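You operate a simulated robot arm through the tools that you are given. There is no shell and no other tool. Be economical: measure what you need, move in short steps, check, and stop when the job is done.

The job below is to be done with a simulated robot arm. You get a single attempt, and the scene is never put back.

## Task
Stack the red tray over the grey one, using the red tray's own two posts.
Fine: fit them in the grey tray's empty corner holes; the ideas notebook goes in the red tray.

The check looks at the end state, three seconds after you hand in, the way a careful person would. Anything else that was tipped, shoved, dropped, spilled or broken makes it a failure.

## Robot
A 6-joint arm with a two-finger parallel gripper, fixed in place. Base frame: the origin is at the foot of the arm, x ahead of it, y to its left, z up. Readings come in m, rad, newtons and seconds.
With the tool pointing down near the work surface it reaches from about 0.14 to 0.84 m from the base axis. Its first joint turns from -2.897 to 2.897 rad. Payload 3.91 kg.
The tool frame sits at the grasp point between the pads (the TCP): z along the fingers, y along the line on which they close. The tips reach 0.03 m beyond it. The gripper opens to 0.11 m. The fingers are 0.02 m wide and 0.01 m thick; the gripper's body (0.048 by 0.112 m) begins 0.055 m behind the TCP.
Orientation is told as [roll, pitch, yaw] about the base's x, y, z axes, in that order, counted from this pose: with the fingers straight down and closing along the base's y, the tool's x points along the base's -x, its y along +y and its z along -z.

## Interface
- The arm moves only by the tool arm_command. Its argument "series" is one flat list of numbers, 7 for each row, row after row: the turn, a rotation vector about the base's x, y, z in rad, then the shift along the base's x, y, z in m, then the finger opening in m, from 0 to 0.11. In form: [rx, ry, rz, tx, ty, tz, gripper, rx, ry, rz, tx, ty, tz, gripper, ...]. A call has 1 to 20 rows; each row is the pose to reach, as a shift and turn from the pose commanded when the call began. A row lasts 0.2 s, in which the tool goes at most 0.05 m and 0.15 rad; a call with a longer step from one row to the next is refused whole, and so is a gripper value outside its range. Where a pose cannot be reached the arm comes as near as it can. A force on the tool above 70 N (or 10 N above the force at the start of the call, whichever is more), or a blocked arm, ends the call early, and 0.2 s more pass. Each finger travels about 0.108 m/s and halts on what it meets, pressing with about 28 N; the grip force reading is that of the motor and also rises with nothing between the fingers. The clock runs only during rows and for 0.2 s after the last one: add rows that repeat a pose to give the fingers time. It gives the time, the measured TCP pose, the force on the tool (base axes), the opening and the grip force at its end, in the units of the frame above (readings bear some noise), with the torque about the TCP (base axes, N m) and any sound that the robot's microphone picked up.
- Cameras (640 x 400 px; columns grow to the right, rows downward): "scene" is fixed at [0.4012, 0.4996, 1.4999]; the picture's right is [-1.00, -0.02, 0.00], its down [-0.01, 0.48, -0.88] and it looks along [0.01, -0.88, -0.48] (base axes); focal length 344 px, centre (320, 200). "wrist" rides on the gripper at [0.077, 0.007, -0.114] in the tool frame; the picture's right is [-0.09, 1.00, 0.00], its down [-0.80, -0.07, -0.59] and it looks along [-0.59, -0.05, 0.80] (tool axes); focal length 270 px, centre (320, 200). There is no depth. A picture from a camera that has moved, and an enlarged one, comes with that camera's place and axes in the base frame and with its lens.
- grab_frame(camera): a new picture of that camera. The clock stands still meanwhile.
- move_column(by): slides the trunk up (or, below 0, down) by that many m; the arm rides with it, the base frame stays. It gives what a move gives, with no picture.
- enlarge(camera, box): a new picture of the part [left, top, right, bottom] of that camera's present view, enlarged. The clock stands still meanwhile.
- close_job(): hands the job in; it is judged then, once.

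Go step by step. Nothing tells you positions but the pictures and the camera data: compare them with the known pose of the tool, close in by small moves and look again before you grip or let go. The budget is 120 turns and 84 pictures, counting those below and the enlarged ones. Unless the task says otherwise, let go and move clear before handing in, and close with one line.

The tools are called by a JSON object that holds its "fn" and its "kwargs". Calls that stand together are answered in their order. arm_command: Moves the arm, as the interface text tells. Its arguments: {"type":"object","properties":{"series":{"type":"array","items":{"type":"number"}}},"required":["series"]} The other tools are called the same way: move_column (by) slides the trunk up or down; grab_frame (camera) takes a picture; enlarge (camera, box) takes an enlarged picture of a part of a camera's view; close_job () hands the job in.

At the start:

```text
time: 0.0
eef_pos: [-0.0206, -0.3585, 1.2605]
tool_rot: [0.0, 0.0, -0.002]
contact_force: [0.1, -0.3, 0.3]
torque: [0.0, -0.03, -0.02]
width: 0.1097
finger_force: 0.0
trunk travel left (down, up): [-0.475, 0.065]
```

scene: 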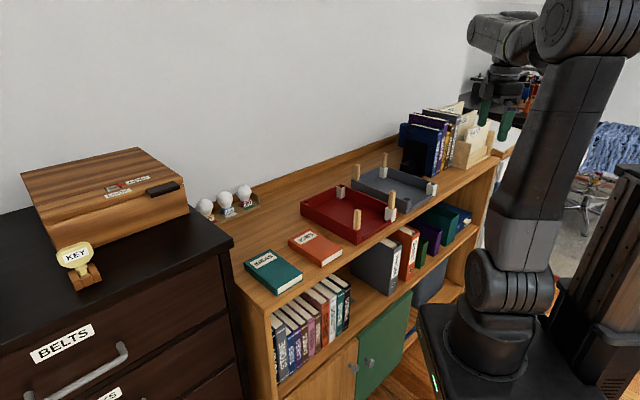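
wrist: 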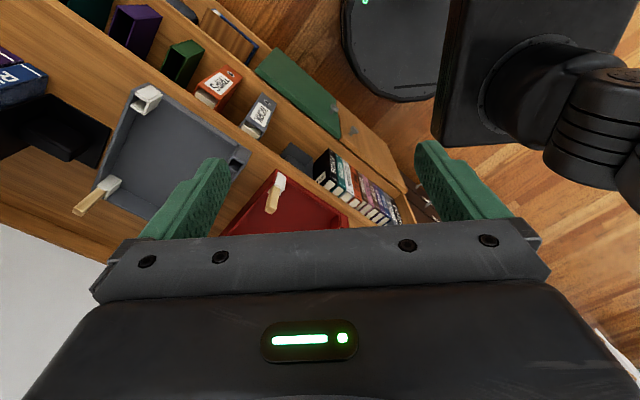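

I see a shelf with a red tray and a grey tray, posts at their corners, and two notebooks to the side. I'll look closer first.

{"fn": "enlarge", "kwargs": {"camera": "scene", "box": [290, 140, 450, 240]}}

{"fn": "enlarge", "kwargs": {"camera": "scene", "box": [190, 180, 350, 300]}}

{"fn": "enlarge", "kwargs": {"camera": "wrist", "box": [60, 60, 360, 250]}}

```text
4.00 times, centred on (370, 190) of scene
camera zoom: at [0.4012, 0.4996, 1.4999], right [-1.0, -0.02, 0.0], down [-0.01, 0.48, -0.88], along [0.01, -0.88, -0.48], focal length 1376 px, centre (120, 240)
```

zoom: 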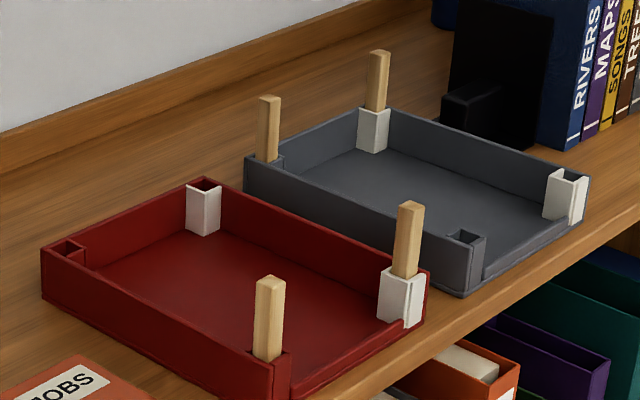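

```text
3.33 times, centred on (270, 240) of scene
camera zoom: at [0.4012, 0.4996, 1.4999], right [-1.0, -0.02, 0.0], down [-0.01, 0.48, -0.88], along [0.01, -0.88, -0.48], focal length 1146 px, centre (487, 67)
```

zoom: 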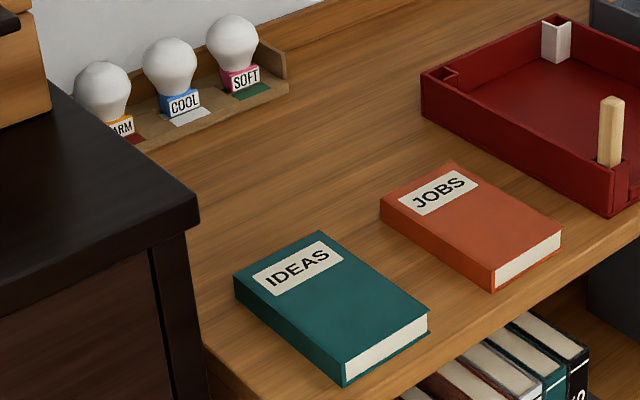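

```text
2.11 times, centred on (210, 155) of wrist
camera zoom: at [-0.0966, -0.3513, 1.3755], right [0.09, 1.0, 0.0], down [0.8, -0.07, 0.59], along [0.59, -0.05, -0.8], focal length 569 px, centre (552, 295)
```

zoom: 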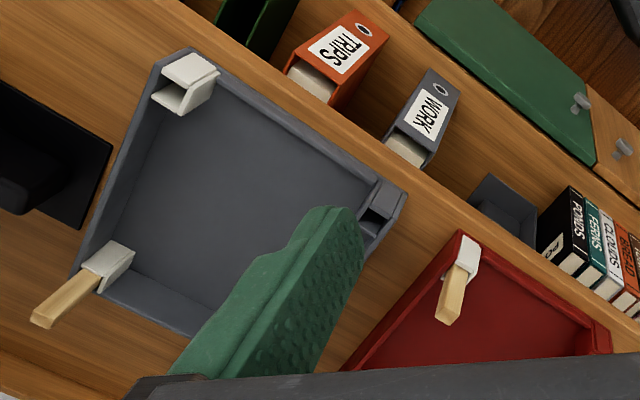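

I put the trays at roughly 0.6 m from the base, on a shelf that runs at about 45° to the base axes. I'll turn the tool to face the shelf and look.

{"fn": "arm_command", "kwargs": {"series": [0, 0, -0.13, 0.024, -0.024, 0, 0.11, 0, 0, -0.26, 0.048, -0.048, 0, 0.11, 0, 0, -0.39, 0.072, -0.072, 0, 0.11, 0, 0, -0.52, 0.096, -0.096, 0, 0.11, 0, 0, -0.65, 0.12, -0.12, 0, 0.11, 0, 0, -0.78, 0.144, -0.145, 0, 0.11]}}

{"fn": "grab_frame", "kwargs": {"camera": "wrist"}}

```text
time: 1.4
eef_pos: [0.1245, -0.5038, 1.2593]
tool_rot: [0.0, 0.001, -0.782]
contact_force: [0.3, -0.6, 0.4]
torque: [-0.02, 0.02, -0.01]
width: 0.1098
finger_force: 0.0
trunk travel left (down, up): [-0.475, 0.065]
```

```text
78 pictures are left
camera wrist: at [0.0758, -0.4449, 1.3744], right [0.76, 0.64, 0.0], down [0.52, -0.62, 0.59], along [0.38, -0.45, -0.8], focal length 270 px, centre (320, 200)
```

wrist: 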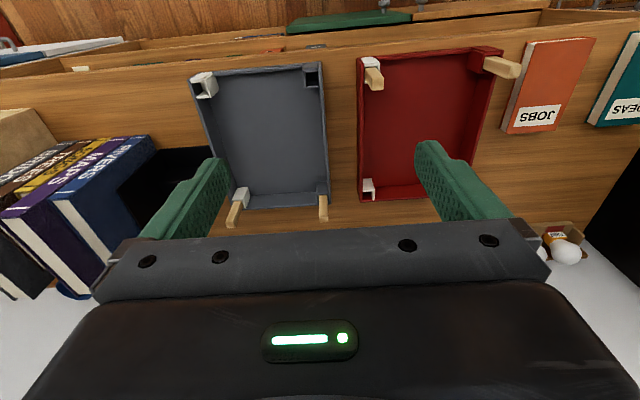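

Now both trays are clearly in view, with the red tray's posts on its front edge and the grey tray's empty holes on its front edge. I'll enlarge to measure.

{"fn": "enlarge", "kwargs": {"camera": "wrist", "box": [180, 40, 340, 140]}}

{"fn": "enlarge", "kwargs": {"camera": "wrist", "box": [345, 35, 535, 135]}}

{"fn": "enlarge", "kwargs": {"camera": "wrist", "box": [200, 130, 400, 240]}}

```text
4.00 times, centred on (260, 90) of wrist
camera zoom: at [0.0758, -0.4449, 1.3744], right [0.76, 0.64, 0.0], down [0.52, -0.62, 0.59], along [0.38, -0.45, -0.8], focal length 1081 px, centre (560, 640)
```

zoom: 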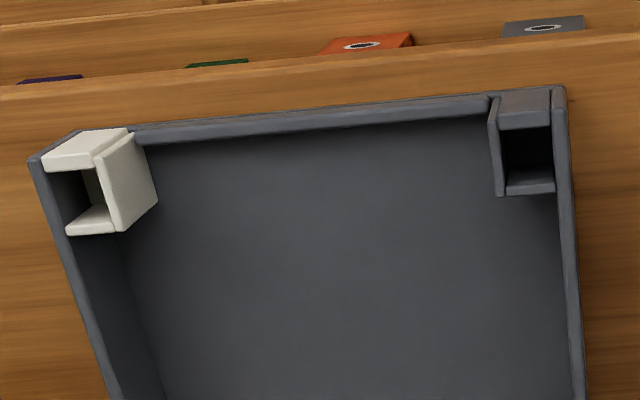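

```text
3.37 times, centred on (440, 85) of wrist
camera zoom: at [0.0758, -0.4449, 1.3744], right [0.76, 0.64, 0.0], down [0.52, -0.62, 0.59], along [0.38, -0.45, -0.8], focal length 910 px, centre (-84, 587)
```

zoom: 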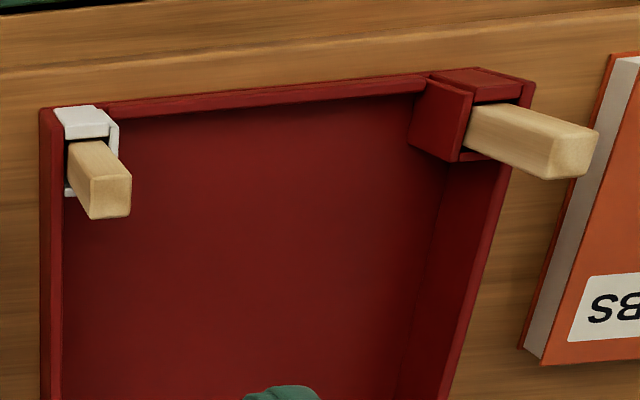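

```text
3.20 times, centred on (300, 185) of wrist
camera zoom: at [0.0758, -0.4449, 1.3744], right [0.76, 0.64, 0.0], down [0.52, -0.62, 0.59], along [0.38, -0.45, -0.8], focal length 865 px, centre (384, 248)
```

zoom: 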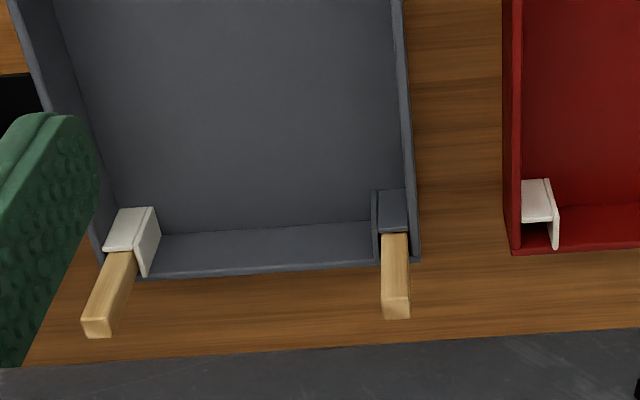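

Triangulated: red posts have tops at about (0.186,-0.460,1.010) and (0.305,-0.342,1.010), and the grey holes are near (0.006,-0.636) and (0.125,-0.522), z≈0.95. I'll go above the first post and check.

{"fn": "arm_command", "kwargs": {"series": [0, 0, 0, 0.0155, 0.011, -0.04, 0.08, 0, 0, 0, 0.031, 0.022, -0.08, 0.06, 0, 0, 0, 0.0465, 0.033, -0.12, 0.06, 0, 0, 0, 0.0615, 0.0433, -0.16, 0.06, 0, 0, 0, 0.0615, 0.0433, -0.16, 0.06]}}

{"fn": "grab_frame", "kwargs": {"camera": "wrist"}}

{"fn": "enlarge", "kwargs": {"camera": "scene", "box": [300, 120, 460, 220]}}

```text
time: 2.6
eef_pos: [0.1844, -0.4592, 1.0999]
tool_rot: [-0.001, 0.001, -0.78]
contact_force: [0.5, -0.1, -0.2]
torque: [-0.01, -0.01, 0.03]
width: 0.0598
finger_force: 0.1
trunk travel left (down, up): [-0.475, 0.065]
```

```text
74 pictures are left
camera wrist: at [0.1358, -0.4013, 1.2155], right [0.76, 0.65, 0.0], down [0.52, -0.61, 0.59], along [0.38, -0.45, -0.8], focal length 270 px, centre (320, 200)
```

wrist: 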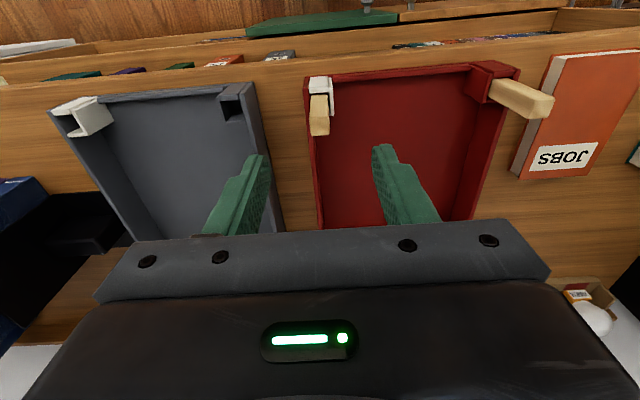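

```text
4.00 times, centred on (380, 170) of scene
camera zoom: at [0.4012, 0.4996, 1.4999], right [-1.0, -0.02, 0.0], down [-0.01, 0.48, -0.88], along [0.01, -0.88, -0.48], focal length 1376 px, centre (80, 320)
```

zoom: 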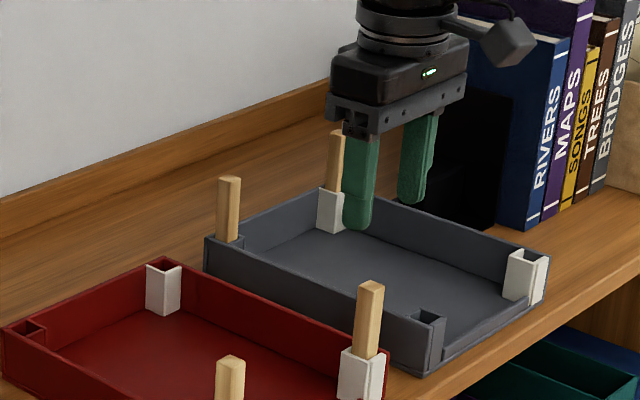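

The tool is almost centred on post A (2–3 mm short along the shelf depth). I'll descend and close on it.

{"fn": "arm_command", "kwargs": {"series": [0, 0, 0, 0.002, -0.002, -0.04, 0.06, 0, 0, 0, 0.002, -0.002, -0.08, 0.06, 0, 0, 0, 0.002, -0.002, -0.108, 0.06, 0, 0, 0, 0.002, -0.002, -0.108, 0.06]}}

{"fn": "grab_frame", "kwargs": {"camera": "wrist"}}

{"fn": "enlarge", "kwargs": {"camera": "scene", "box": [320, 140, 440, 230]}}

```text
time: 3.6
eef_pos: [0.1872, -0.4611, 0.9922]
tool_rot: [0.0, 0.0, -0.78]
contact_force: [0.2, 0.9, 0.2]
torque: [0.0, 0.02, -0.03]
width: 0.0604
finger_force: 0.1
trunk travel left (down, up): [-0.475, 0.065]
```

```text
72 pictures are left
camera wrist: at [0.1381, -0.403, 1.1074], right [0.76, 0.65, 0.0], down [0.52, -0.61, 0.59], along [0.38, -0.45, -0.8], focal length 270 px, centre (320, 200)
```

wrist: 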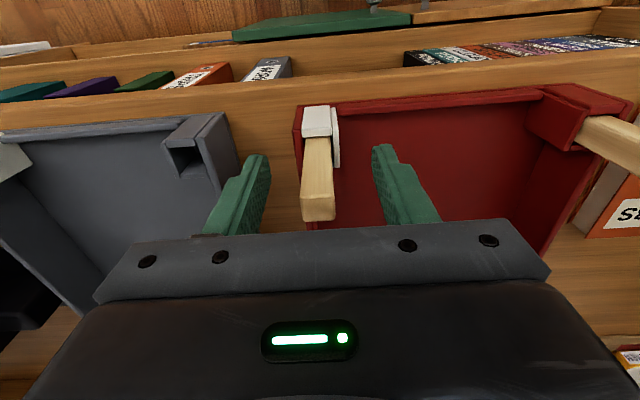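

```text
4.44 times, centred on (380, 185) of scene
camera zoom: at [0.4012, 0.4996, 1.4999], right [-1.0, -0.02, 0.0], down [-0.01, 0.48, -0.88], along [0.01, -0.88, -0.48], focal length 1528 px, centre (53, 267)
```

zoom: 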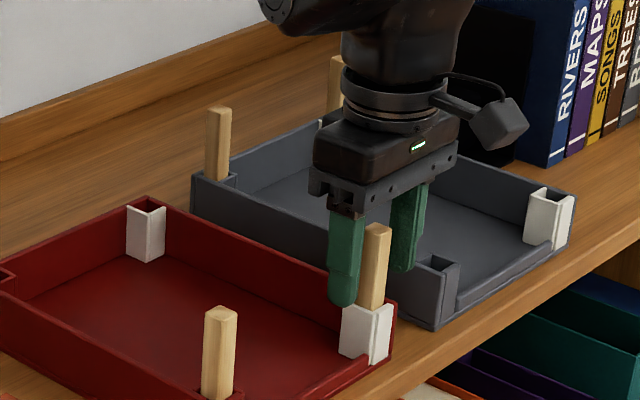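

Post is centred between the pads, so I'll close.

{"fn": "arm_command", "kwargs": {"series": [0, 0, 0, 0, 0, 0, 0.03, 0, 0, 0, 0, 0, 0, 0.0, 0, 0, 0, 0, 0, 0, 0.0, 0, 0, 0, 0, 0, 0, 0.0]}}

```text
time: 4.6
eef_pos: [0.1884, -0.4605, 0.9928]
tool_rot: [0.001, -0.002, -0.778]
contact_force: [-0.2, 0.0, -0.2]
torque: [0.0, 0.0, 0.04]
width: 0.0149
finger_force: 27.9
trunk travel left (down, up): [-0.475, 0.065]
```

Gripped (15 mm). Lifting straight up.

{"fn": "arm_command", "kwargs": {"series": [0, 0, 0, 0, 0, 0.02, 0.0, 0, 0, 0, 0, 0, 0.05, 0.0, 0, 0, 0, 0, 0, 0.08, 0.0, 0, 0, 0, 0, 0, 0.11, 0.0, 0, 0, 0, 0, 0, 0.11, 0.0]}}

{"fn": "enlarge", "kwargs": {"camera": "scene", "box": [320, 110, 440, 230]}}

{"fn": "grab_frame", "kwargs": {"camera": "wrist"}}

```text
time: 5.8
eef_pos: [0.1873, -0.4613, 1.1024]
tool_rot: [0.0, 0.0, -0.781]
contact_force: [0.5, 0.6, -0.8]
torque: [0.0, -0.02, -0.03]
width: 0.0148
finger_force: 28.5
trunk travel left (down, up): [-0.475, 0.065]
```

```text
3.33 times, centred on (380, 170) of scene
camera zoom: at [0.4012, 0.4996, 1.4999], right [-1.0, -0.02, 0.0], down [-0.01, 0.48, -0.88], along [0.01, -0.88, -0.48], focal length 1146 px, centre (120, 300)
```

zoom: 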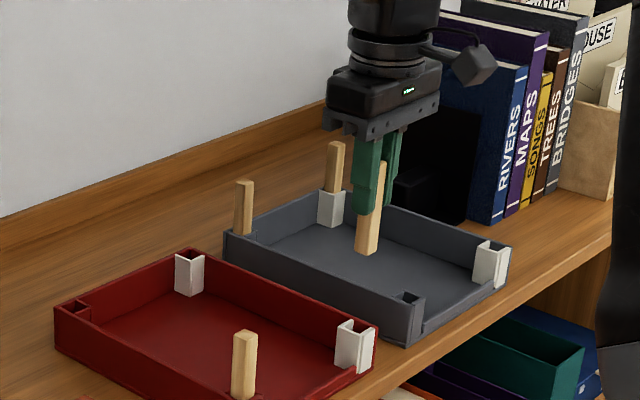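

```text
69 pictures are left
camera wrist: at [0.1376, -0.4033, 1.2177], right [0.76, 0.65, 0.0], down [0.52, -0.61, 0.59], along [0.38, -0.45, -0.8], focal length 270 px, centre (320, 200)
```

wrist: 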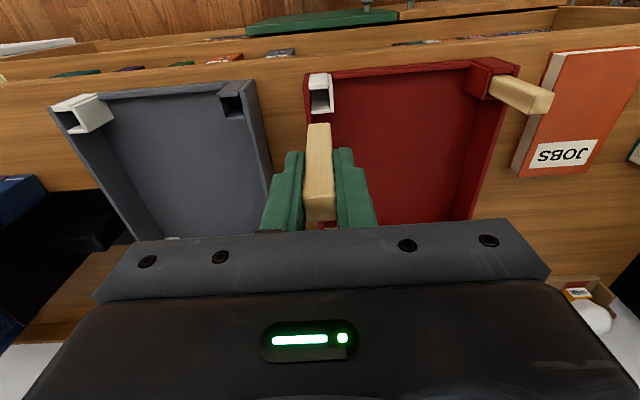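

The post hangs straight, with its bottom about 73 mm below the TCP. I'll enlarge the red hole for reference, then shift by about (-0.180,-0.175) to bring the grey hole to the same place in the picture.

{"fn": "enlarge", "kwargs": {"camera": "wrist", "box": [260, 50, 380, 150]}}

{"fn": "arm_command", "kwargs": {"series": [0, 0, 0, -0.03, -0.029, 0, 0.0, 0, 0, 0, -0.06, -0.058, 0, 0.0, 0, 0, 0, -0.09, -0.087, 0, 0.0, 0, 0, 0, -0.12, -0.117, 0, 0.0, 0, 0, 0, -0.15, -0.146, 0, 0.0, 0, 0, 0, -0.18, -0.175, 0, 0.0, 0, 0, 0, -0.18, -0.175, 0, 0.0]}}

{"fn": "enlarge", "kwargs": {"camera": "wrist", "box": [260, 50, 380, 150]}}

```text
4.00 times, centred on (320, 100) of wrist
camera zoom: at [0.1376, -0.4033, 1.2177], right [0.76, 0.65, 0.0], down [0.52, -0.61, 0.59], along [0.38, -0.45, -0.8], focal length 1081 px, centre (320, 600)
```

zoom: 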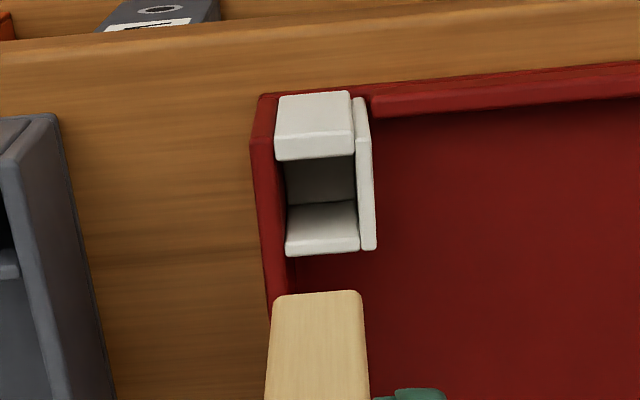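

```text
time: 7.4
eef_pos: [0.007, -0.6362, 1.1031]
tool_rot: [0.001, 0.0, -0.78]
contact_force: [-0.2, 0.1, 0.9]
torque: [0.02, 0.0, 0.0]
width: 0.0145
finger_force: 28.4
trunk travel left (down, up): [-0.475, 0.065]
```

```text
4.00 times, centred on (320, 100) of wrist
camera zoom: at [-0.0423, -0.5785, 1.2174], right [0.76, 0.65, 0.0], down [0.52, -0.61, 0.59], along [0.38, -0.45, -0.8], focal length 1081 px, centre (320, 600)
```

zoom: 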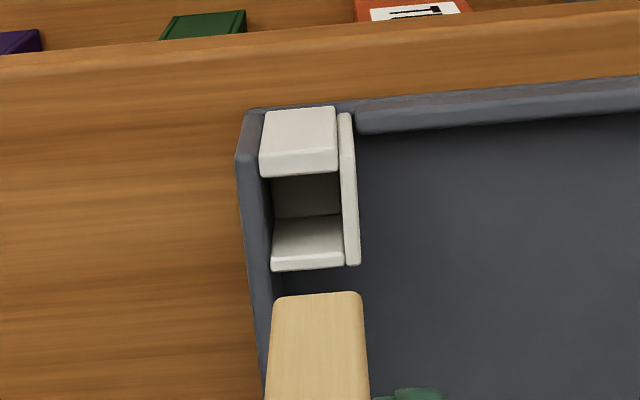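

Comparing the two views, the grey hole sits about 3.8 mm left and 3.6 mm farther. I'll correct and check.

{"fn": "arm_command", "kwargs": {"series": [0, 0, 0, -0.0006, -0.0052, 0, 0.0, 0, 0, 0, -0.0006, -0.0052, 0, 0.0]}}

{"fn": "enlarge", "kwargs": {"camera": "wrist", "box": [260, 50, 380, 150]}}

```text
time: 8.0
eef_pos: [0.0065, -0.6425, 1.1034]
tool_rot: [0.0, 0.0, -0.779]
contact_force: [0.7, 0.1, -0.3]
torque: [-0.01, 0.03, -0.02]
width: 0.015
finger_force: 28.2
trunk travel left (down, up): [-0.475, 0.065]
```

```text
4.00 times, centred on (320, 100) of wrist
camera zoom: at [-0.0427, -0.5838, 1.2174], right [0.76, 0.65, 0.0], down [0.52, -0.61, 0.59], along [0.38, -0.45, -0.8], focal length 1081 px, centre (320, 600)
```

zoom: 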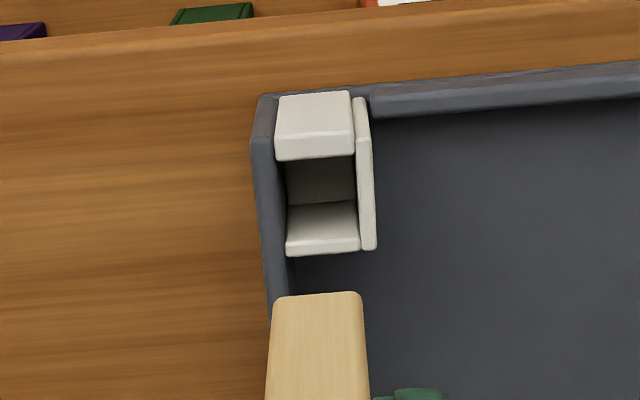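

The views now match. Descending in two stages.

{"fn": "arm_command", "kwargs": {"series": [0, 0, 0, 0, 0, -0.04, 0.0, 0, 0, 0, 0, 0, -0.07, 0.0, 0, 0, 0, 0, 0, -0.08, 0.0, 0, 0, 0, 0, 0, -0.088, 0.0, 0, 0, 0, 0, 0, -0.095, 0.0]}}

{"fn": "enlarge", "kwargs": {"camera": "scene", "box": [360, 110, 480, 210]}}

```text
time: 9.2
eef_pos: [0.006, -0.642, 1.0081]
tool_rot: [0.001, -0.002, -0.78]
contact_force: [0.1, 0.0, 0.4]
torque: [0.0, 0.02, 0.02]
width: 0.0148
finger_force: 28.1
trunk travel left (down, up): [-0.475, 0.065]
```

```text
4.00 times, centred on (420, 160) of scene
camera zoom: at [0.4012, 0.4996, 1.4999], right [-1.0, -0.02, 0.0], down [-0.01, 0.48, -0.88], along [0.01, -0.88, -0.48], focal length 1376 px, centre (-80, 360)
```

zoom: 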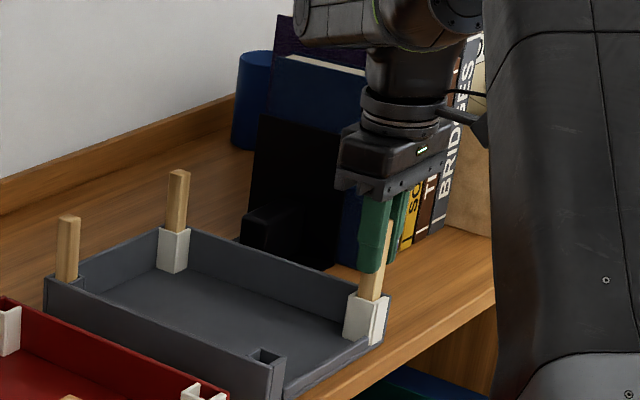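

No contact force and the post has entered the hole. Final 15 mm, then release.

{"fn": "arm_command", "kwargs": {"series": [0, 0, 0, 0, 0, -0.008, 0.0, 0, 0, 0, 0, 0, -0.0145, 0.0, 0, 0, 0, 0, 0, -0.0145, 0.0]}}

```text
time: 10.0
eef_pos: [0.0075, -0.6424, 0.9925]
tool_rot: [0.001, -0.001, -0.78]
contact_force: [-0.3, 0.2, -1.4]
torque: [-0.02, -0.01, 0.02]
width: 0.0145
finger_force: 28.2
trunk travel left (down, up): [-0.475, 0.065]
```

Seated. Opening, rising, and moving above post B.

{"fn": "arm_command", "kwargs": {"series": [0, 0, 0, 0, 0, 0, 0.03, 0, 0, 0, 0, 0, 0, 0.05, 0, 0, 0, 0, 0, 0, 0.06, 0, 0, 0, 0, 0, 0.04, 0.06, 0, 0, 0, 0, 0, 0.08, 0.06, 0, 0, 0, 0, 0, 0.11, 0.06, 0, 0, 0, 0.03, 0.03, 0.11, 0.06, 0, 0, 0, 0.06, 0.06, 0.11, 0.06, 0, 0, 0, 0.09, 0.09, 0.11, 0.06, 0, 0, 0, 0.12, 0.12, 0.11, 0.06, 0, 0, 0, 0.15, 0.15, 0.11, 0.06, 0, 0, 0, 0.18, 0.18, 0.11, 0.06, 0, 0, 0, 0.21, 0.21, 0.11, 0.06, 0, 0, 0, 0.24, 0.24, 0.11, 0.06, 0, 0, 0, 0.27, 0.27, 0.11, 0.06, 0, 0, 0, 0.2996, 0.2982, 0.11, 0.06, 0, 0, 0, 0.2996, 0.2982, 0.11, 0.06]}}

{"fn": "grab_frame", "kwargs": {"camera": "wrist"}}

{"fn": "enlarge", "kwargs": {"camera": "scene", "box": [290, 130, 450, 240]}}

{"fn": "enlarge", "kwargs": {"camera": "wrist", "box": [260, 50, 380, 150]}}

```text
time: 13.6
eef_pos: [0.3069, -0.3428, 1.1027]
tool_rot: [0.001, -0.001, -0.782]
contact_force: [0.2, -1.3, 0.7]
torque: [0.02, -0.01, 0.01]
width: 0.0601
finger_force: 0.1
trunk travel left (down, up): [-0.475, 0.065]
```

```text
64 pictures are left
camera wrist: at [0.2573, -0.2844, 1.2174], right [0.76, 0.65, 0.0], down [0.52, -0.61, 0.59], along [0.38, -0.45, -0.8], focal length 270 px, centre (320, 200)
```

wrist: 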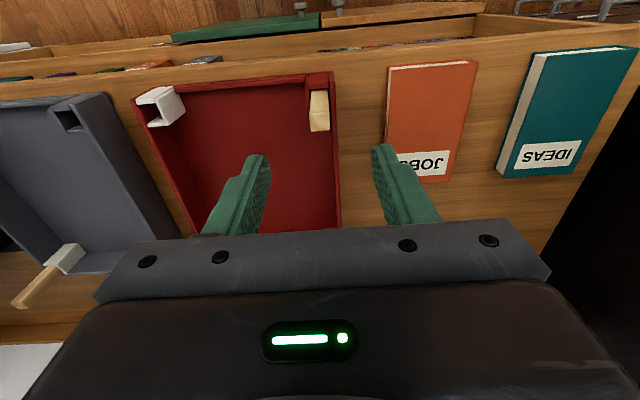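

```text
3.64 times, centred on (370, 185) of scene
camera zoom: at [0.4012, 0.4996, 1.4999], right [-1.0, -0.02, 0.0], down [-0.01, 0.48, -0.88], along [0.01, -0.88, -0.48], focal length 1251 px, centre (138, 254)
```

zoom: 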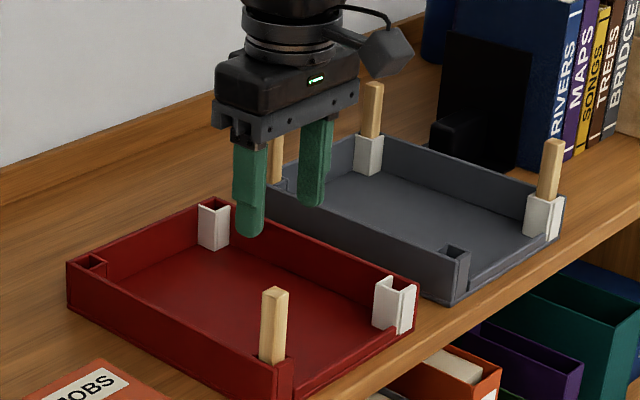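

```text
4.00 times, centred on (320, 100) of wrist
camera zoom: at [0.2573, -0.2844, 1.2174], right [0.76, 0.65, 0.0], down [0.52, -0.61, 0.59], along [0.38, -0.45, -0.8], focal length 1081 px, centre (320, 600)
```

zoom: 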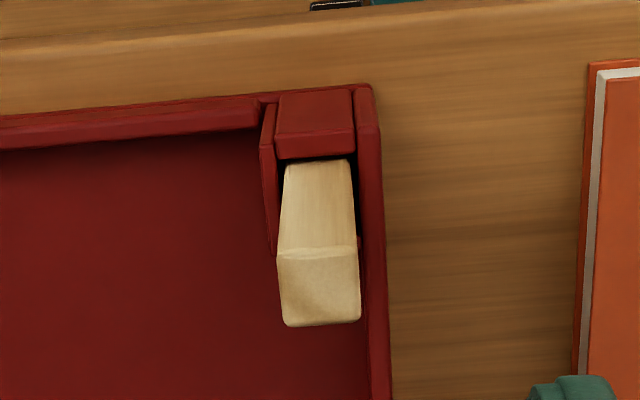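

Exactly over post B. Descending, gripping, and lifting, with the hand at the same grip height.

{"fn": "arm_command", "kwargs": {"series": [0, 0, 0, 0, 0, -0.04, 0.06, 0, 0, 0, 0, 0, -0.08, 0.06, 0, 0, 0, 0, 0, -0.11, 0.06, 0, 0, 0, 0, 0, -0.11, 0.06, 0, 0, 0, 0, 0, -0.11, 0.03, 0, 0, 0, 0, 0, -0.11, 0.0, 0, 0, 0, 0, 0, -0.11, 0.0, 0, 0, 0, 0, 0, -0.11, 0.0]}}

```text
time: 15.4
eef_pos: [0.3077, -0.3426, 0.9926]
tool_rot: [0.0, -0.001, -0.78]
contact_force: [-0.1, -0.9, -1.0]
torque: [-0.02, 0.03, 0.02]
width: 0.015
finger_force: 28.6
trunk travel left (down, up): [-0.475, 0.065]
```

Gripped. Lift and take the reference view of the vacated red hole, then move by the same red→grey offset.

{"fn": "arm_command", "kwargs": {"series": [0, 0, 0, 0, 0, 0.02, 0.0, 0, 0, 0, 0, 0, 0.05, 0.0, 0, 0, 0, 0, 0, 0.08, 0.0, 0, 0, 0, 0, 0, 0.11, 0.0, 0, 0, 0, 0, 0, 0.11, 0.0]}}

{"fn": "enlarge", "kwargs": {"camera": "wrist", "box": [260, 50, 380, 150]}}

{"fn": "arm_command", "kwargs": {"series": [0, 0, 0, -0.03, -0.03, 0, 0.0, 0, 0, 0, -0.06, -0.06, 0, 0.0, 0, 0, 0, -0.09, -0.09, 0, 0.0, 0, 0, 0, -0.12, -0.12, 0, 0.0, 0, 0, 0, -0.15, -0.15, 0, 0.0, 0, 0, 0, -0.1806, -0.1802, 0, 0.0, 0, 0, 0, -0.1806, -0.1802, 0, 0.0]}}

{"fn": "enlarge", "kwargs": {"camera": "wrist", "box": [260, 50, 380, 150]}}

```text
time: 16.6
eef_pos: [0.3069, -0.343, 1.1038]
tool_rot: [0.001, 0.0, -0.78]
contact_force: [0.3, -0.1, -0.8]
torque: [-0.01, 0.01, -0.02]
width: 0.0148
finger_force: 27.8
trunk travel left (down, up): [-0.475, 0.065]
```

```text
4.00 times, centred on (320, 100) of wrist
camera zoom: at [0.2572, -0.2851, 1.2184], right [0.76, 0.65, 0.0], down [0.52, -0.61, 0.59], along [0.38, -0.45, -0.8], focal length 1081 px, centre (320, 600)
```

zoom: 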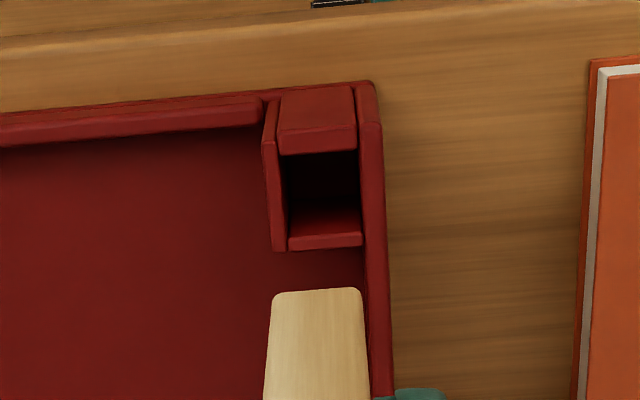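

```text
time: 18.2
eef_pos: [0.1256, -0.5252, 1.1033]
tool_rot: [-0.002, 0.001, -0.78]
contact_force: [0.0, 0.2, -0.1]
torque: [0.0, -0.01, 0.01]
width: 0.0149
finger_force: 27.6
trunk travel left (down, up): [-0.475, 0.065]
```

```text
4.00 times, centred on (320, 100) of wrist
camera zoom: at [0.0759, -0.4655, 1.2185], right [0.76, 0.65, 0.0], down [0.52, -0.61, 0.59], along [0.38, -0.45, -0.8], focal length 1081 px, centre (320, 600)
```

zoom: 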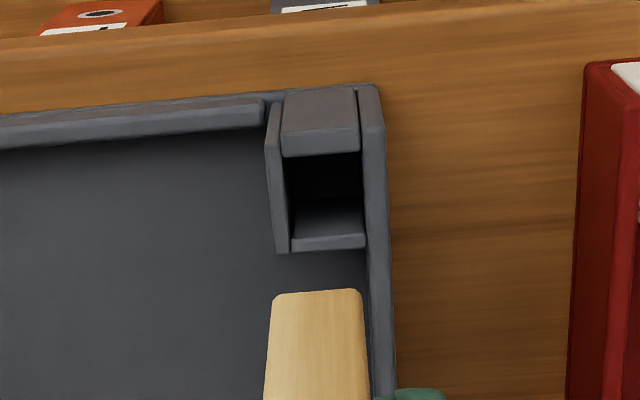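

Nearly matched; a 1 mm correction, then descend in stages.

{"fn": "arm_command", "kwargs": {"series": [0, 0, 0, 0.0009, 0.0001, -0.03, 0.0, 0, 0, 0, 0.0009, 0.0001, -0.065, 0.0, 0, 0, 0, 0.0009, 0.0001, -0.078, 0.0, 0, 0, 0, 0.0009, 0.0001, -0.086, 0.0, 0, 0, 0, 0.0009, 0.0001, -0.095, 0.0]}}

{"fn": "enlarge", "kwargs": {"camera": "scene", "box": [330, 120, 450, 220]}}

```text
time: 19.4
eef_pos: [0.1276, -0.5243, 1.0082]
tool_rot: [-0.001, 0.0, -0.78]
contact_force: [-0.3, -0.4, -0.9]
torque: [0.03, -0.01, 0.0]
width: 0.0148
finger_force: 28.2
trunk travel left (down, up): [-0.475, 0.065]
```

```text
4.00 times, centred on (390, 170) of scene
camera zoom: at [0.4012, 0.4996, 1.4999], right [-1.0, -0.02, 0.0], down [-0.01, 0.48, -0.88], along [0.01, -0.88, -0.48], focal length 1376 px, centre (40, 320)
```

zoom: 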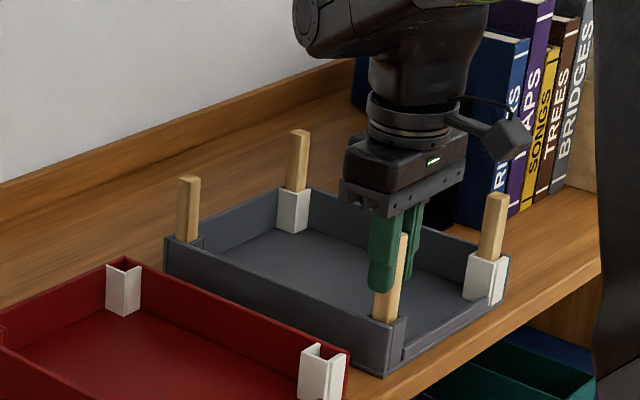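

It's in. Seat it, release, rise, and go up for a look at the red tray.

{"fn": "arm_command", "kwargs": {"series": [0, 0, 0, 0, 0, -0.008, 0.0, 0, 0, 0, 0, 0, -0.0145, 0.0, 0, 0, 0, 0, 0, -0.0145, 0.0, 0, 0, 0, 0, 0, -0.0145, 0.03, 0, 0, 0, 0, 0, -0.0145, 0.05, 0, 0, 0, 0, 0, -0.0145, 0.06, 0, 0, 0, 0, 0, 0.03, 0.06, 0, 0, 0, 0, 0, 0.07, 0.06, 0, 0, 0, 0.02, 0.02, 0.11, 0.06, 0, 0, 0, 0.05, 0.05, 0.13, 0.06, 0, 0, 0, 0.08, 0.08, 0.15, 0.06, 0, 0, 0, 0.11, 0.11, 0.17, 0.06, 0, 0, 0, 0.13, 0.13, 0.19, 0.06, 0, 0, 0, 0.13, 0.13, 0.19, 0.06]}}

{"fn": "grab_frame", "kwargs": {"camera": "wrist"}}

{"fn": "enlarge", "kwargs": {"camera": "scene", "box": [290, 130, 450, 250]}}

```text
time: 22.4
eef_pos: [0.2566, -0.3936, 1.1988]
tool_rot: [0.0, 0.001, -0.779]
contact_force: [-0.2, 0.7, 0.1]
torque: [0.05, -0.02, -0.01]
width: 0.0597
finger_force: 0.0
trunk travel left (down, up): [-0.475, 0.065]
```

```text
58 pictures are left
camera wrist: at [0.2078, -0.3348, 1.3138], right [0.76, 0.65, 0.0], down [0.52, -0.61, 0.59], along [0.38, -0.45, -0.8], focal length 270 px, centre (320, 200)
```

wrist: 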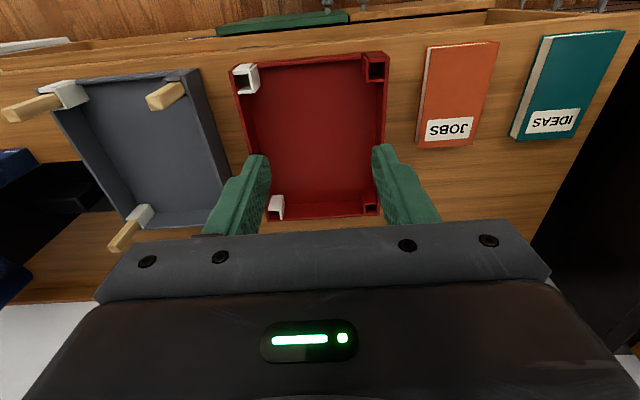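

```text
3.33 times, centred on (370, 190) of scene
camera zoom: at [0.4012, 0.4996, 1.4999], right [-1.0, -0.02, 0.0], down [-0.01, 0.48, -0.88], along [0.01, -0.88, -0.48], focal length 1146 px, centre (153, 233)
```

zoom: 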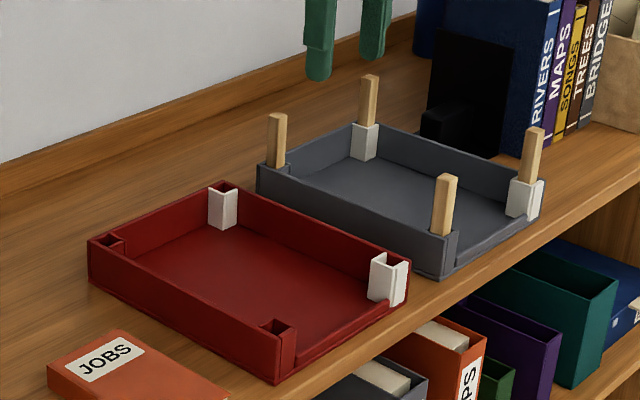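

Both posts are seated in the grey tray. I'll pinch the red tray's side wall (far from grey) at its middle, near (0.387,-0.408), turning the tool 0.0125 rad to match the wall; first hover and look.

{"fn": "arm_command", "kwargs": {"series": [0, 0, -0.0125, 0.04, -0.005, -0.02, 0.05, 0, 0, -0.0125, 0.08, -0.009, -0.04, 0.05, 0, 0, -0.0125, 0.12, -0.013, -0.06, 0.05, 0, 0, -0.0125, 0.1307, -0.0147, -0.1, 0.05, 0, 0, -0.0125, 0.1307, -0.0147, -0.14, 0.05, 0, 0, -0.0125, 0.1307, -0.0147, -0.14, 0.05]}}

{"fn": "grab_frame", "kwargs": {"camera": "wrist"}}

{"fn": "enlarge", "kwargs": {"camera": "scene", "box": [270, 130, 430, 250]}}

```text
time: 23.8
eef_pos: [0.3889, -0.4082, 1.0585]
tool_rot: [-0.001, 0.0, -0.793]
contact_force: [0.2, -0.7, 0.0]
torque: [-0.01, 0.02, -0.04]
width: 0.0503
finger_force: 0.0
trunk travel left (down, up): [-0.475, 0.065]
```

```text
56 pictures are left
camera wrist: at [0.3394, -0.3489, 1.1726], right [0.77, 0.64, 0.0], down [0.51, -0.62, 0.59], along [0.38, -0.46, -0.8], focal length 270 px, centre (320, 200)
```

wrist: 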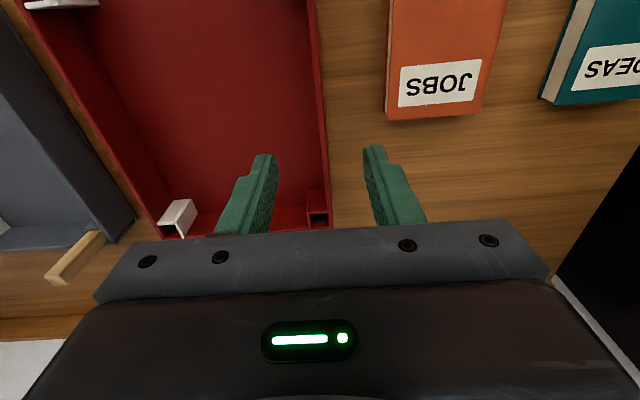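

```text
3.33 times, centred on (350, 190) of scene
camera zoom: at [0.4012, 0.4996, 1.4999], right [-1.0, -0.02, 0.0], down [-0.01, 0.48, -0.88], along [0.01, -0.88, -0.48], focal length 1146 px, centre (220, 233)
```

zoom: 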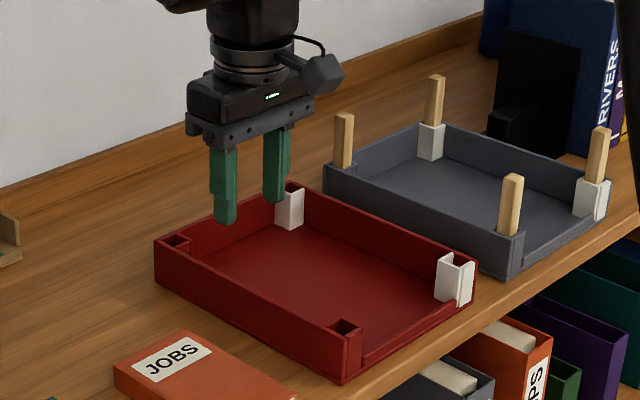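

{"fn": "enlarge", "kwargs": {"camera": "wrist", "box": [280, 80, 360, 150]}}

```text
5.71 times, centred on (320, 115) of wrist
camera zoom: at [0.3394, -0.3489, 1.1726], right [0.77, 0.64, 0.0], down [0.51, -0.62, 0.59], along [0.38, -0.46, -0.8], focal length 1544 px, centre (320, 686)
```

zoom: 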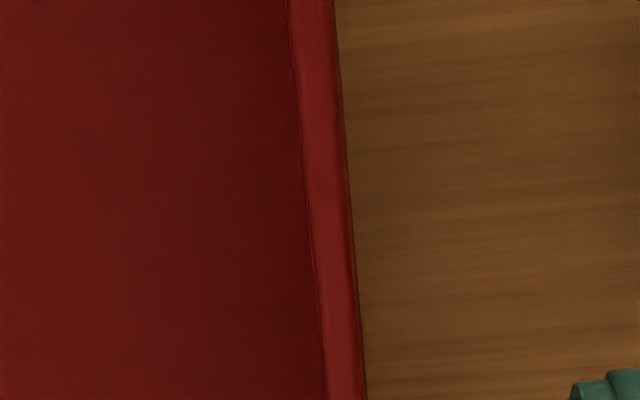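

The wall is 1.6 mm off the TCP axis and parallel to the pads. Correct, descend and close.

{"fn": "arm_command", "kwargs": {"series": [0, 0, 0, 0.0012, 0.0011, -0.04, 0.05, 0, 0, 0, 0.0012, 0.0011, -0.075, 0.05, 0, 0, 0, 0.0012, 0.0011, -0.095, 0.05, 0, 0, 0, 0.0012, 0.0011, -0.103, 0.05, 0, 0, 0, 0.0012, 0.0011, -0.103, 0.05]}}

{"fn": "enlarge", "kwargs": {"camera": "scene", "box": [270, 150, 390, 240]}}

```text
time: 25.0
eef_pos: [0.3891, -0.4072, 0.9555]
tool_rot: [0.001, 0.001, -0.794]
contact_force: [-0.1, 0.1, 0.0]
torque: [0.0, -0.01, 0.01]
width: 0.0503
finger_force: 0.0
trunk travel left (down, up): [-0.475, 0.065]
```

```text
4.44 times, centred on (330, 195) of scene
camera zoom: at [0.4012, 0.4996, 1.4999], right [-1.0, -0.02, 0.0], down [-0.01, 0.48, -0.88], along [0.01, -0.88, -0.48], focal length 1528 px, centre (276, 222)
```

zoom: 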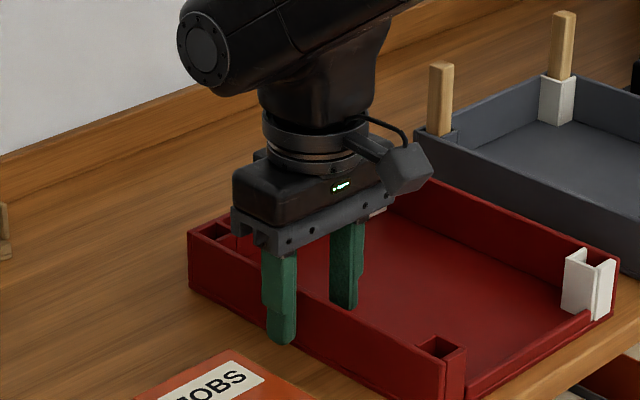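

Wall is between the fingers at mid-length. Closing.

{"fn": "arm_command", "kwargs": {"series": [0, 0, 0, 0, 0, 0, 0.03, 0, 0, 0, 0, 0, 0, 0.015, 0, 0, 0, 0, 0, 0, 0.0, 0, 0, 0, 0, 0, 0, 0.0, 0, 0, 0, 0, 0, 0, 0.0]}}

{"fn": "arm_command", "kwargs": {"series": [0, 0, 0, 0, 0, 0.01, 0.0, 0, 0, 0, 0, 0, 0.02, 0.0, 0, 0, 0, 0, 0, 0.02, 0.0]}}

{"fn": "enlarge", "kwargs": {"camera": "scene", "box": [270, 130, 430, 250]}}

```text
time: 26.2
eef_pos: [0.3893, -0.4076, 0.9543]
tool_rot: [0.0, -0.002, -0.792]
contact_force: [0.0, -0.1, 0.7]
torque: [-0.01, -0.01, 0.15]
width: 0.0055
finger_force: 27.7
trunk travel left (down, up): [-0.475, 0.065]
```

```text
time: 27.0
eef_pos: [0.3894, -0.408, 0.9752]
tool_rot: [-0.001, -0.001, -0.792]
contact_force: [-0.3, -0.4, -3.0]
torque: [0.19, -0.18, 0.0]
width: 0.0054
finger_force: 28.2
trunk travel left (down, up): [-0.475, 0.065]
```

```text
3.33 times, centred on (350, 190) of scene
camera zoom: at [0.4012, 0.4996, 1.4999], right [-1.0, -0.02, 0.0], down [-0.01, 0.48, -0.88], along [0.01, -0.88, -0.48], focal length 1146 px, centre (220, 233)
```

zoom: 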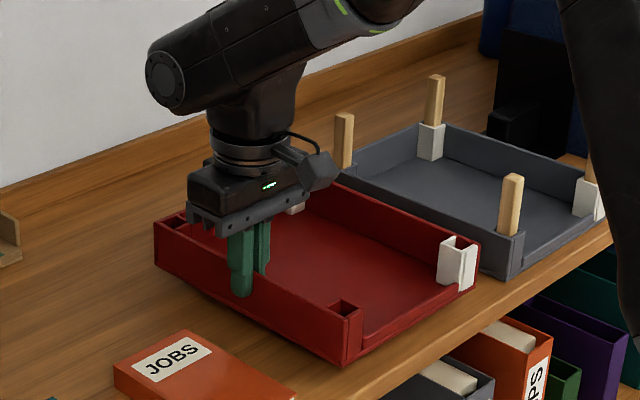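

Lifted level at about 3 N. Raising clear of the posts, then check tilt.

{"fn": "arm_command", "kwargs": {"series": [0, 0, 0, 0, 0, 0.03, 0.0, 0, 0, 0, 0, 0, 0.06, 0.0, 0, 0, 0, 0, 0, 0.09, 0.0, 0, 0, 0, 0, 0, 0.12, 0.0, 0, 0, 0, 0, 0, 0.13, 0.0, 0, 0, 0, 0, 0, 0.13, 0.0]}}

{"fn": "enlarge", "kwargs": {"camera": "scene", "box": [270, 110, 430, 230]}}

{"fn": "grab_frame", "kwargs": {"camera": "wrist"}}

```text
time: 28.4
eef_pos: [0.3878, -0.4069, 1.1059]
tool_rot: [0.0, 0.001, -0.791]
contact_force: [0.1, -0.9, -2.6]
torque: [0.2, -0.13, 0.0]
width: 0.0055
finger_force: 28.0
trunk travel left (down, up): [-0.475, 0.065]
```

```text
3.33 times, centred on (350, 170) of scene
camera zoom: at [0.4012, 0.4996, 1.4999], right [-1.0, -0.02, 0.0], down [-0.01, 0.48, -0.88], along [0.01, -0.88, -0.48], focal length 1146 px, centre (220, 300)
```

zoom: 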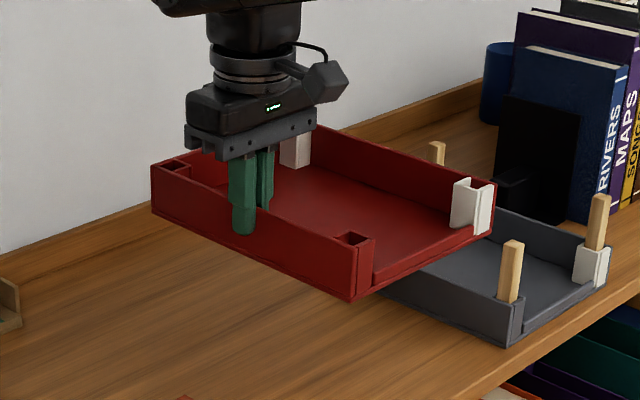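

```text
50 pictures are left
camera wrist: at [0.3394, -0.3478, 1.2206], right [0.77, 0.64, 0.0], down [0.51, -0.62, 0.59], along [0.38, -0.46, -0.8], focal length 270 px, centre (320, 200)
```

wrist: 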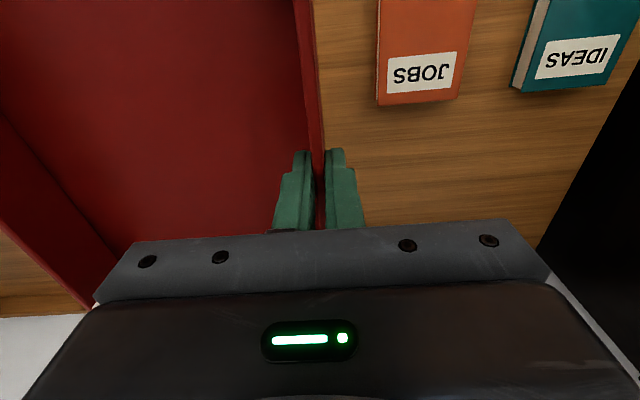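

Tray is level. Moving over the grey tray by the measured offset.

{"fn": "arm_command", "kwargs": {"series": [0, 0, 0, -0.03, -0.03, 0, 0.0, 0, 0, 0, -0.06, -0.06, 0, 0.0, 0, 0, 0, -0.09, -0.09, 0, 0.0, 0, 0, 0, -0.12, -0.12, 0, 0.0, 0, 0, 0, -0.15, -0.15, 0, 0.0, 0, 0, 0, -0.1802, -0.1802, 0, 0.0, 0, 0, 0, -0.1802, -0.1802, 0, 0.0]}}

{"fn": "enlarge", "kwargs": {"camera": "scene", "box": [320, 100, 460, 220]}}

{"fn": "grab_frame", "kwargs": {"camera": "wrist"}}

```text
time: 30.0
eef_pos: [0.2092, -0.5873, 1.1041]
tool_rot: [0.0, -0.001, -0.793]
contact_force: [0.1, 0.6, -2.6]
torque: [0.19, -0.17, 0.0]
width: 0.0057
finger_force: 27.8
trunk travel left (down, up): [-0.475, 0.065]
```

```text
3.33 times, centred on (390, 160) of scene
camera zoom: at [0.4012, 0.4996, 1.4999], right [-1.0, -0.02, 0.0], down [-0.01, 0.48, -0.88], along [0.01, -0.88, -0.48], focal length 1146 px, centre (87, 333)
```

zoom: 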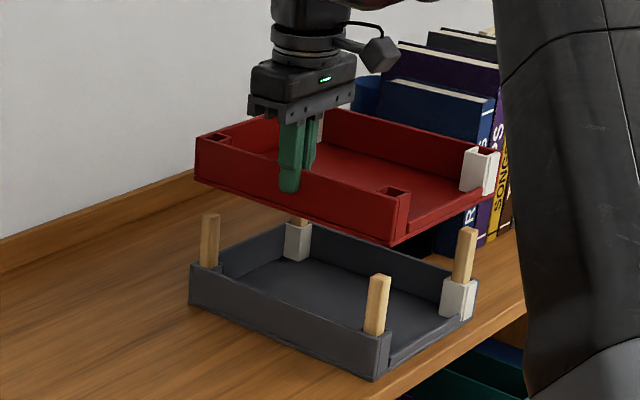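

```text
48 pictures are left
camera wrist: at [0.1601, -0.5287, 1.2195], right [0.77, 0.64, 0.0], down [0.51, -0.62, 0.59], along [0.38, -0.46, -0.8], focal length 270 px, centre (320, 200)
```

wrist: 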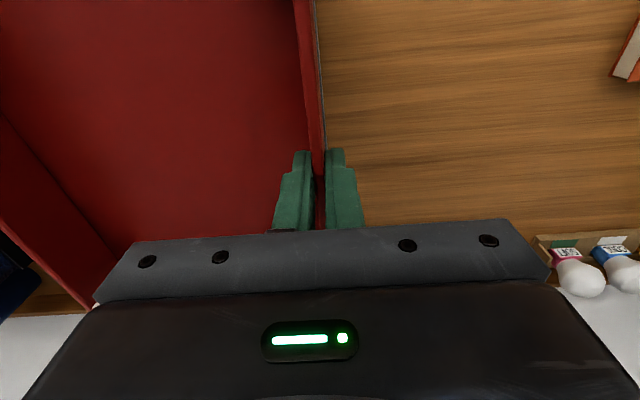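

Alignment looks right, with post tops under each corner. Lowering carefully.

{"fn": "arm_command", "kwargs": {"series": [0, 0, 0, 0, 0, -0.02, 0.0, 0, 0, 0, 0, 0, -0.032, 0.0, 0, 0, 0, 0, 0, -0.036, 0.0, 0, 0, 0, 0, 0, -0.036, 0.0]}}

{"fn": "enlarge", "kwargs": {"camera": "scene", "box": [330, 120, 450, 220]}}

```text
time: 31.0
eef_pos: [0.2095, -0.588, 1.069]
tool_rot: [-0.001, -0.001, -0.79]
contact_force: [-0.2, -0.3, -2.1]
torque: [0.19, -0.13, -0.01]
width: 0.0055
finger_force: 27.7
trunk travel left (down, up): [-0.475, 0.065]
```

```text
4.00 times, centred on (390, 170) of scene
camera zoom: at [0.4012, 0.4996, 1.4999], right [-1.0, -0.02, 0.0], down [-0.01, 0.48, -0.88], along [0.01, -0.88, -0.48], focal length 1376 px, centre (40, 320)
```

zoom: 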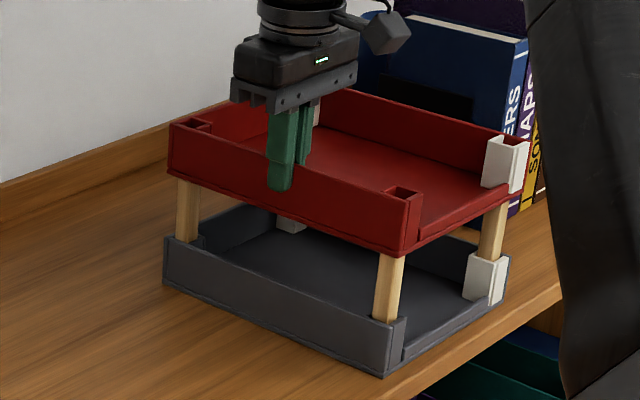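

Very close to contact and well aligned. Lowering in 3 mm steps.

{"fn": "arm_command", "kwargs": {"series": [0, 0, 0, 0, 0, -0.003, 0.0, 0, 0, 0, 0, 0, -0.006, 0.0, 0, 0, 0, 0, 0, -0.008, 0.0]}}

```text
time: 31.8
eef_pos: [0.2086, -0.5855, 1.0635]
tool_rot: [-0.005, -0.004, -0.792]
contact_force: [0.3, -0.3, 22.9]
torque: [-0.01, 0.22, -0.03]
width: 0.0058
finger_force: 28.0
trunk travel left (down, up): [-0.475, 0.065]
```

Contact. Looking closely before easing off.

{"fn": "enlarge", "kwargs": {"camera": "scene", "box": [355, 165, 415, 215]}}

{"fn": "enlarge", "kwargs": {"camera": "scene", "box": [410, 140, 470, 200]}}

{"fn": "enlarge", "kwargs": {"camera": "scene", "box": [360, 140, 420, 200]}}

```text
8.00 times, centred on (385, 190) of scene
camera zoom: at [0.4012, 0.4996, 1.4999], right [-1.0, -0.02, 0.0], down [-0.01, 0.48, -0.88], along [0.01, -0.88, -0.48], focal length 2751 px, centre (-200, 280)
```

zoom: 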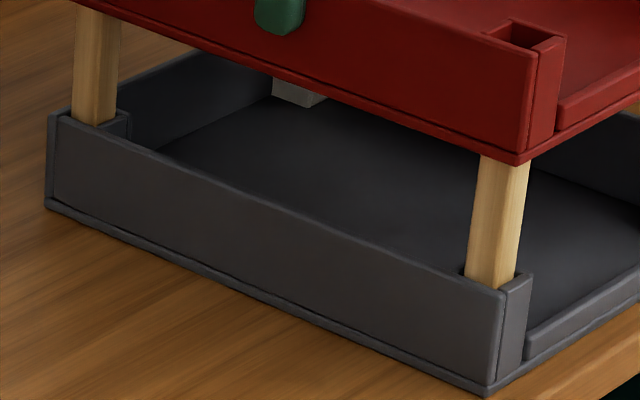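

```text
6.67 times, centred on (440, 170) of scene
camera zoom: at [0.4012, 0.4996, 1.4999], right [-1.0, -0.02, 0.0], down [-0.01, 0.48, -0.88], along [0.01, -0.88, -0.48], focal length 2293 px, centre (-480, 400)
```

zoom: 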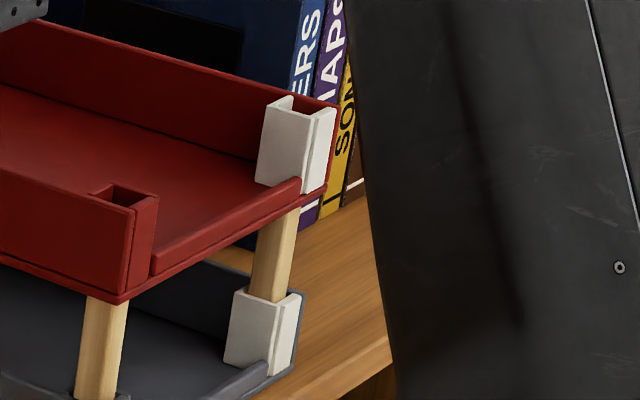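

```text
6.67 times, centred on (390, 170) of scene
camera zoom: at [0.4012, 0.4996, 1.4999], right [-1.0, -0.02, 0.0], down [-0.01, 0.48, -0.88], along [0.01, -0.88, -0.48], focal length 2293 px, centre (-147, 400)
```

zoom: 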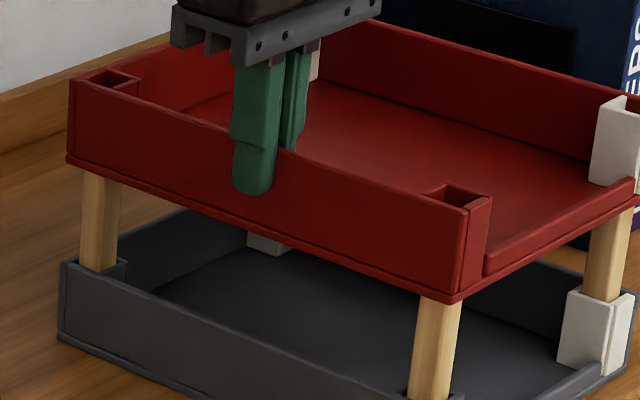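

The red tray rests squarely on all four post tops. Ease the load, open, and rise.

{"fn": "arm_command", "kwargs": {"series": [0, 0, 0, 0, 0, 0.0025, 0.0, 0, 0, 0, 0, 0, 0.0025, 0.0]}}

```text
time: 32.4
eef_pos: [0.2088, -0.5859, 1.0654]
tool_rot: [0.001, -0.003, -0.792]
contact_force: [0.9, -0.9, 17.5]
torque: [-0.63, -0.36, 0.04]
width: 0.0056
finger_force: 28.1
trunk travel left (down, up): [-0.475, 0.065]
```

Still some upward load, so ease a bit further.

{"fn": "arm_command", "kwargs": {"series": [0, 0, 0, 0, 0, 0.002, 0.0, 0, 0, 0, 0, 0, 0.002, 0.0, 0, 0, 0, 0, 0, 0.002, 0.0]}}

```text
time: 33.2
eef_pos: [0.2087, -0.5868, 1.065]
tool_rot: [0.001, 0.002, -0.793]
contact_force: [0.2, -0.1, 3.0]
torque: [-0.44, -0.36, 0.02]
width: 0.0057
finger_force: 28.0
trunk travel left (down, up): [-0.475, 0.065]
```

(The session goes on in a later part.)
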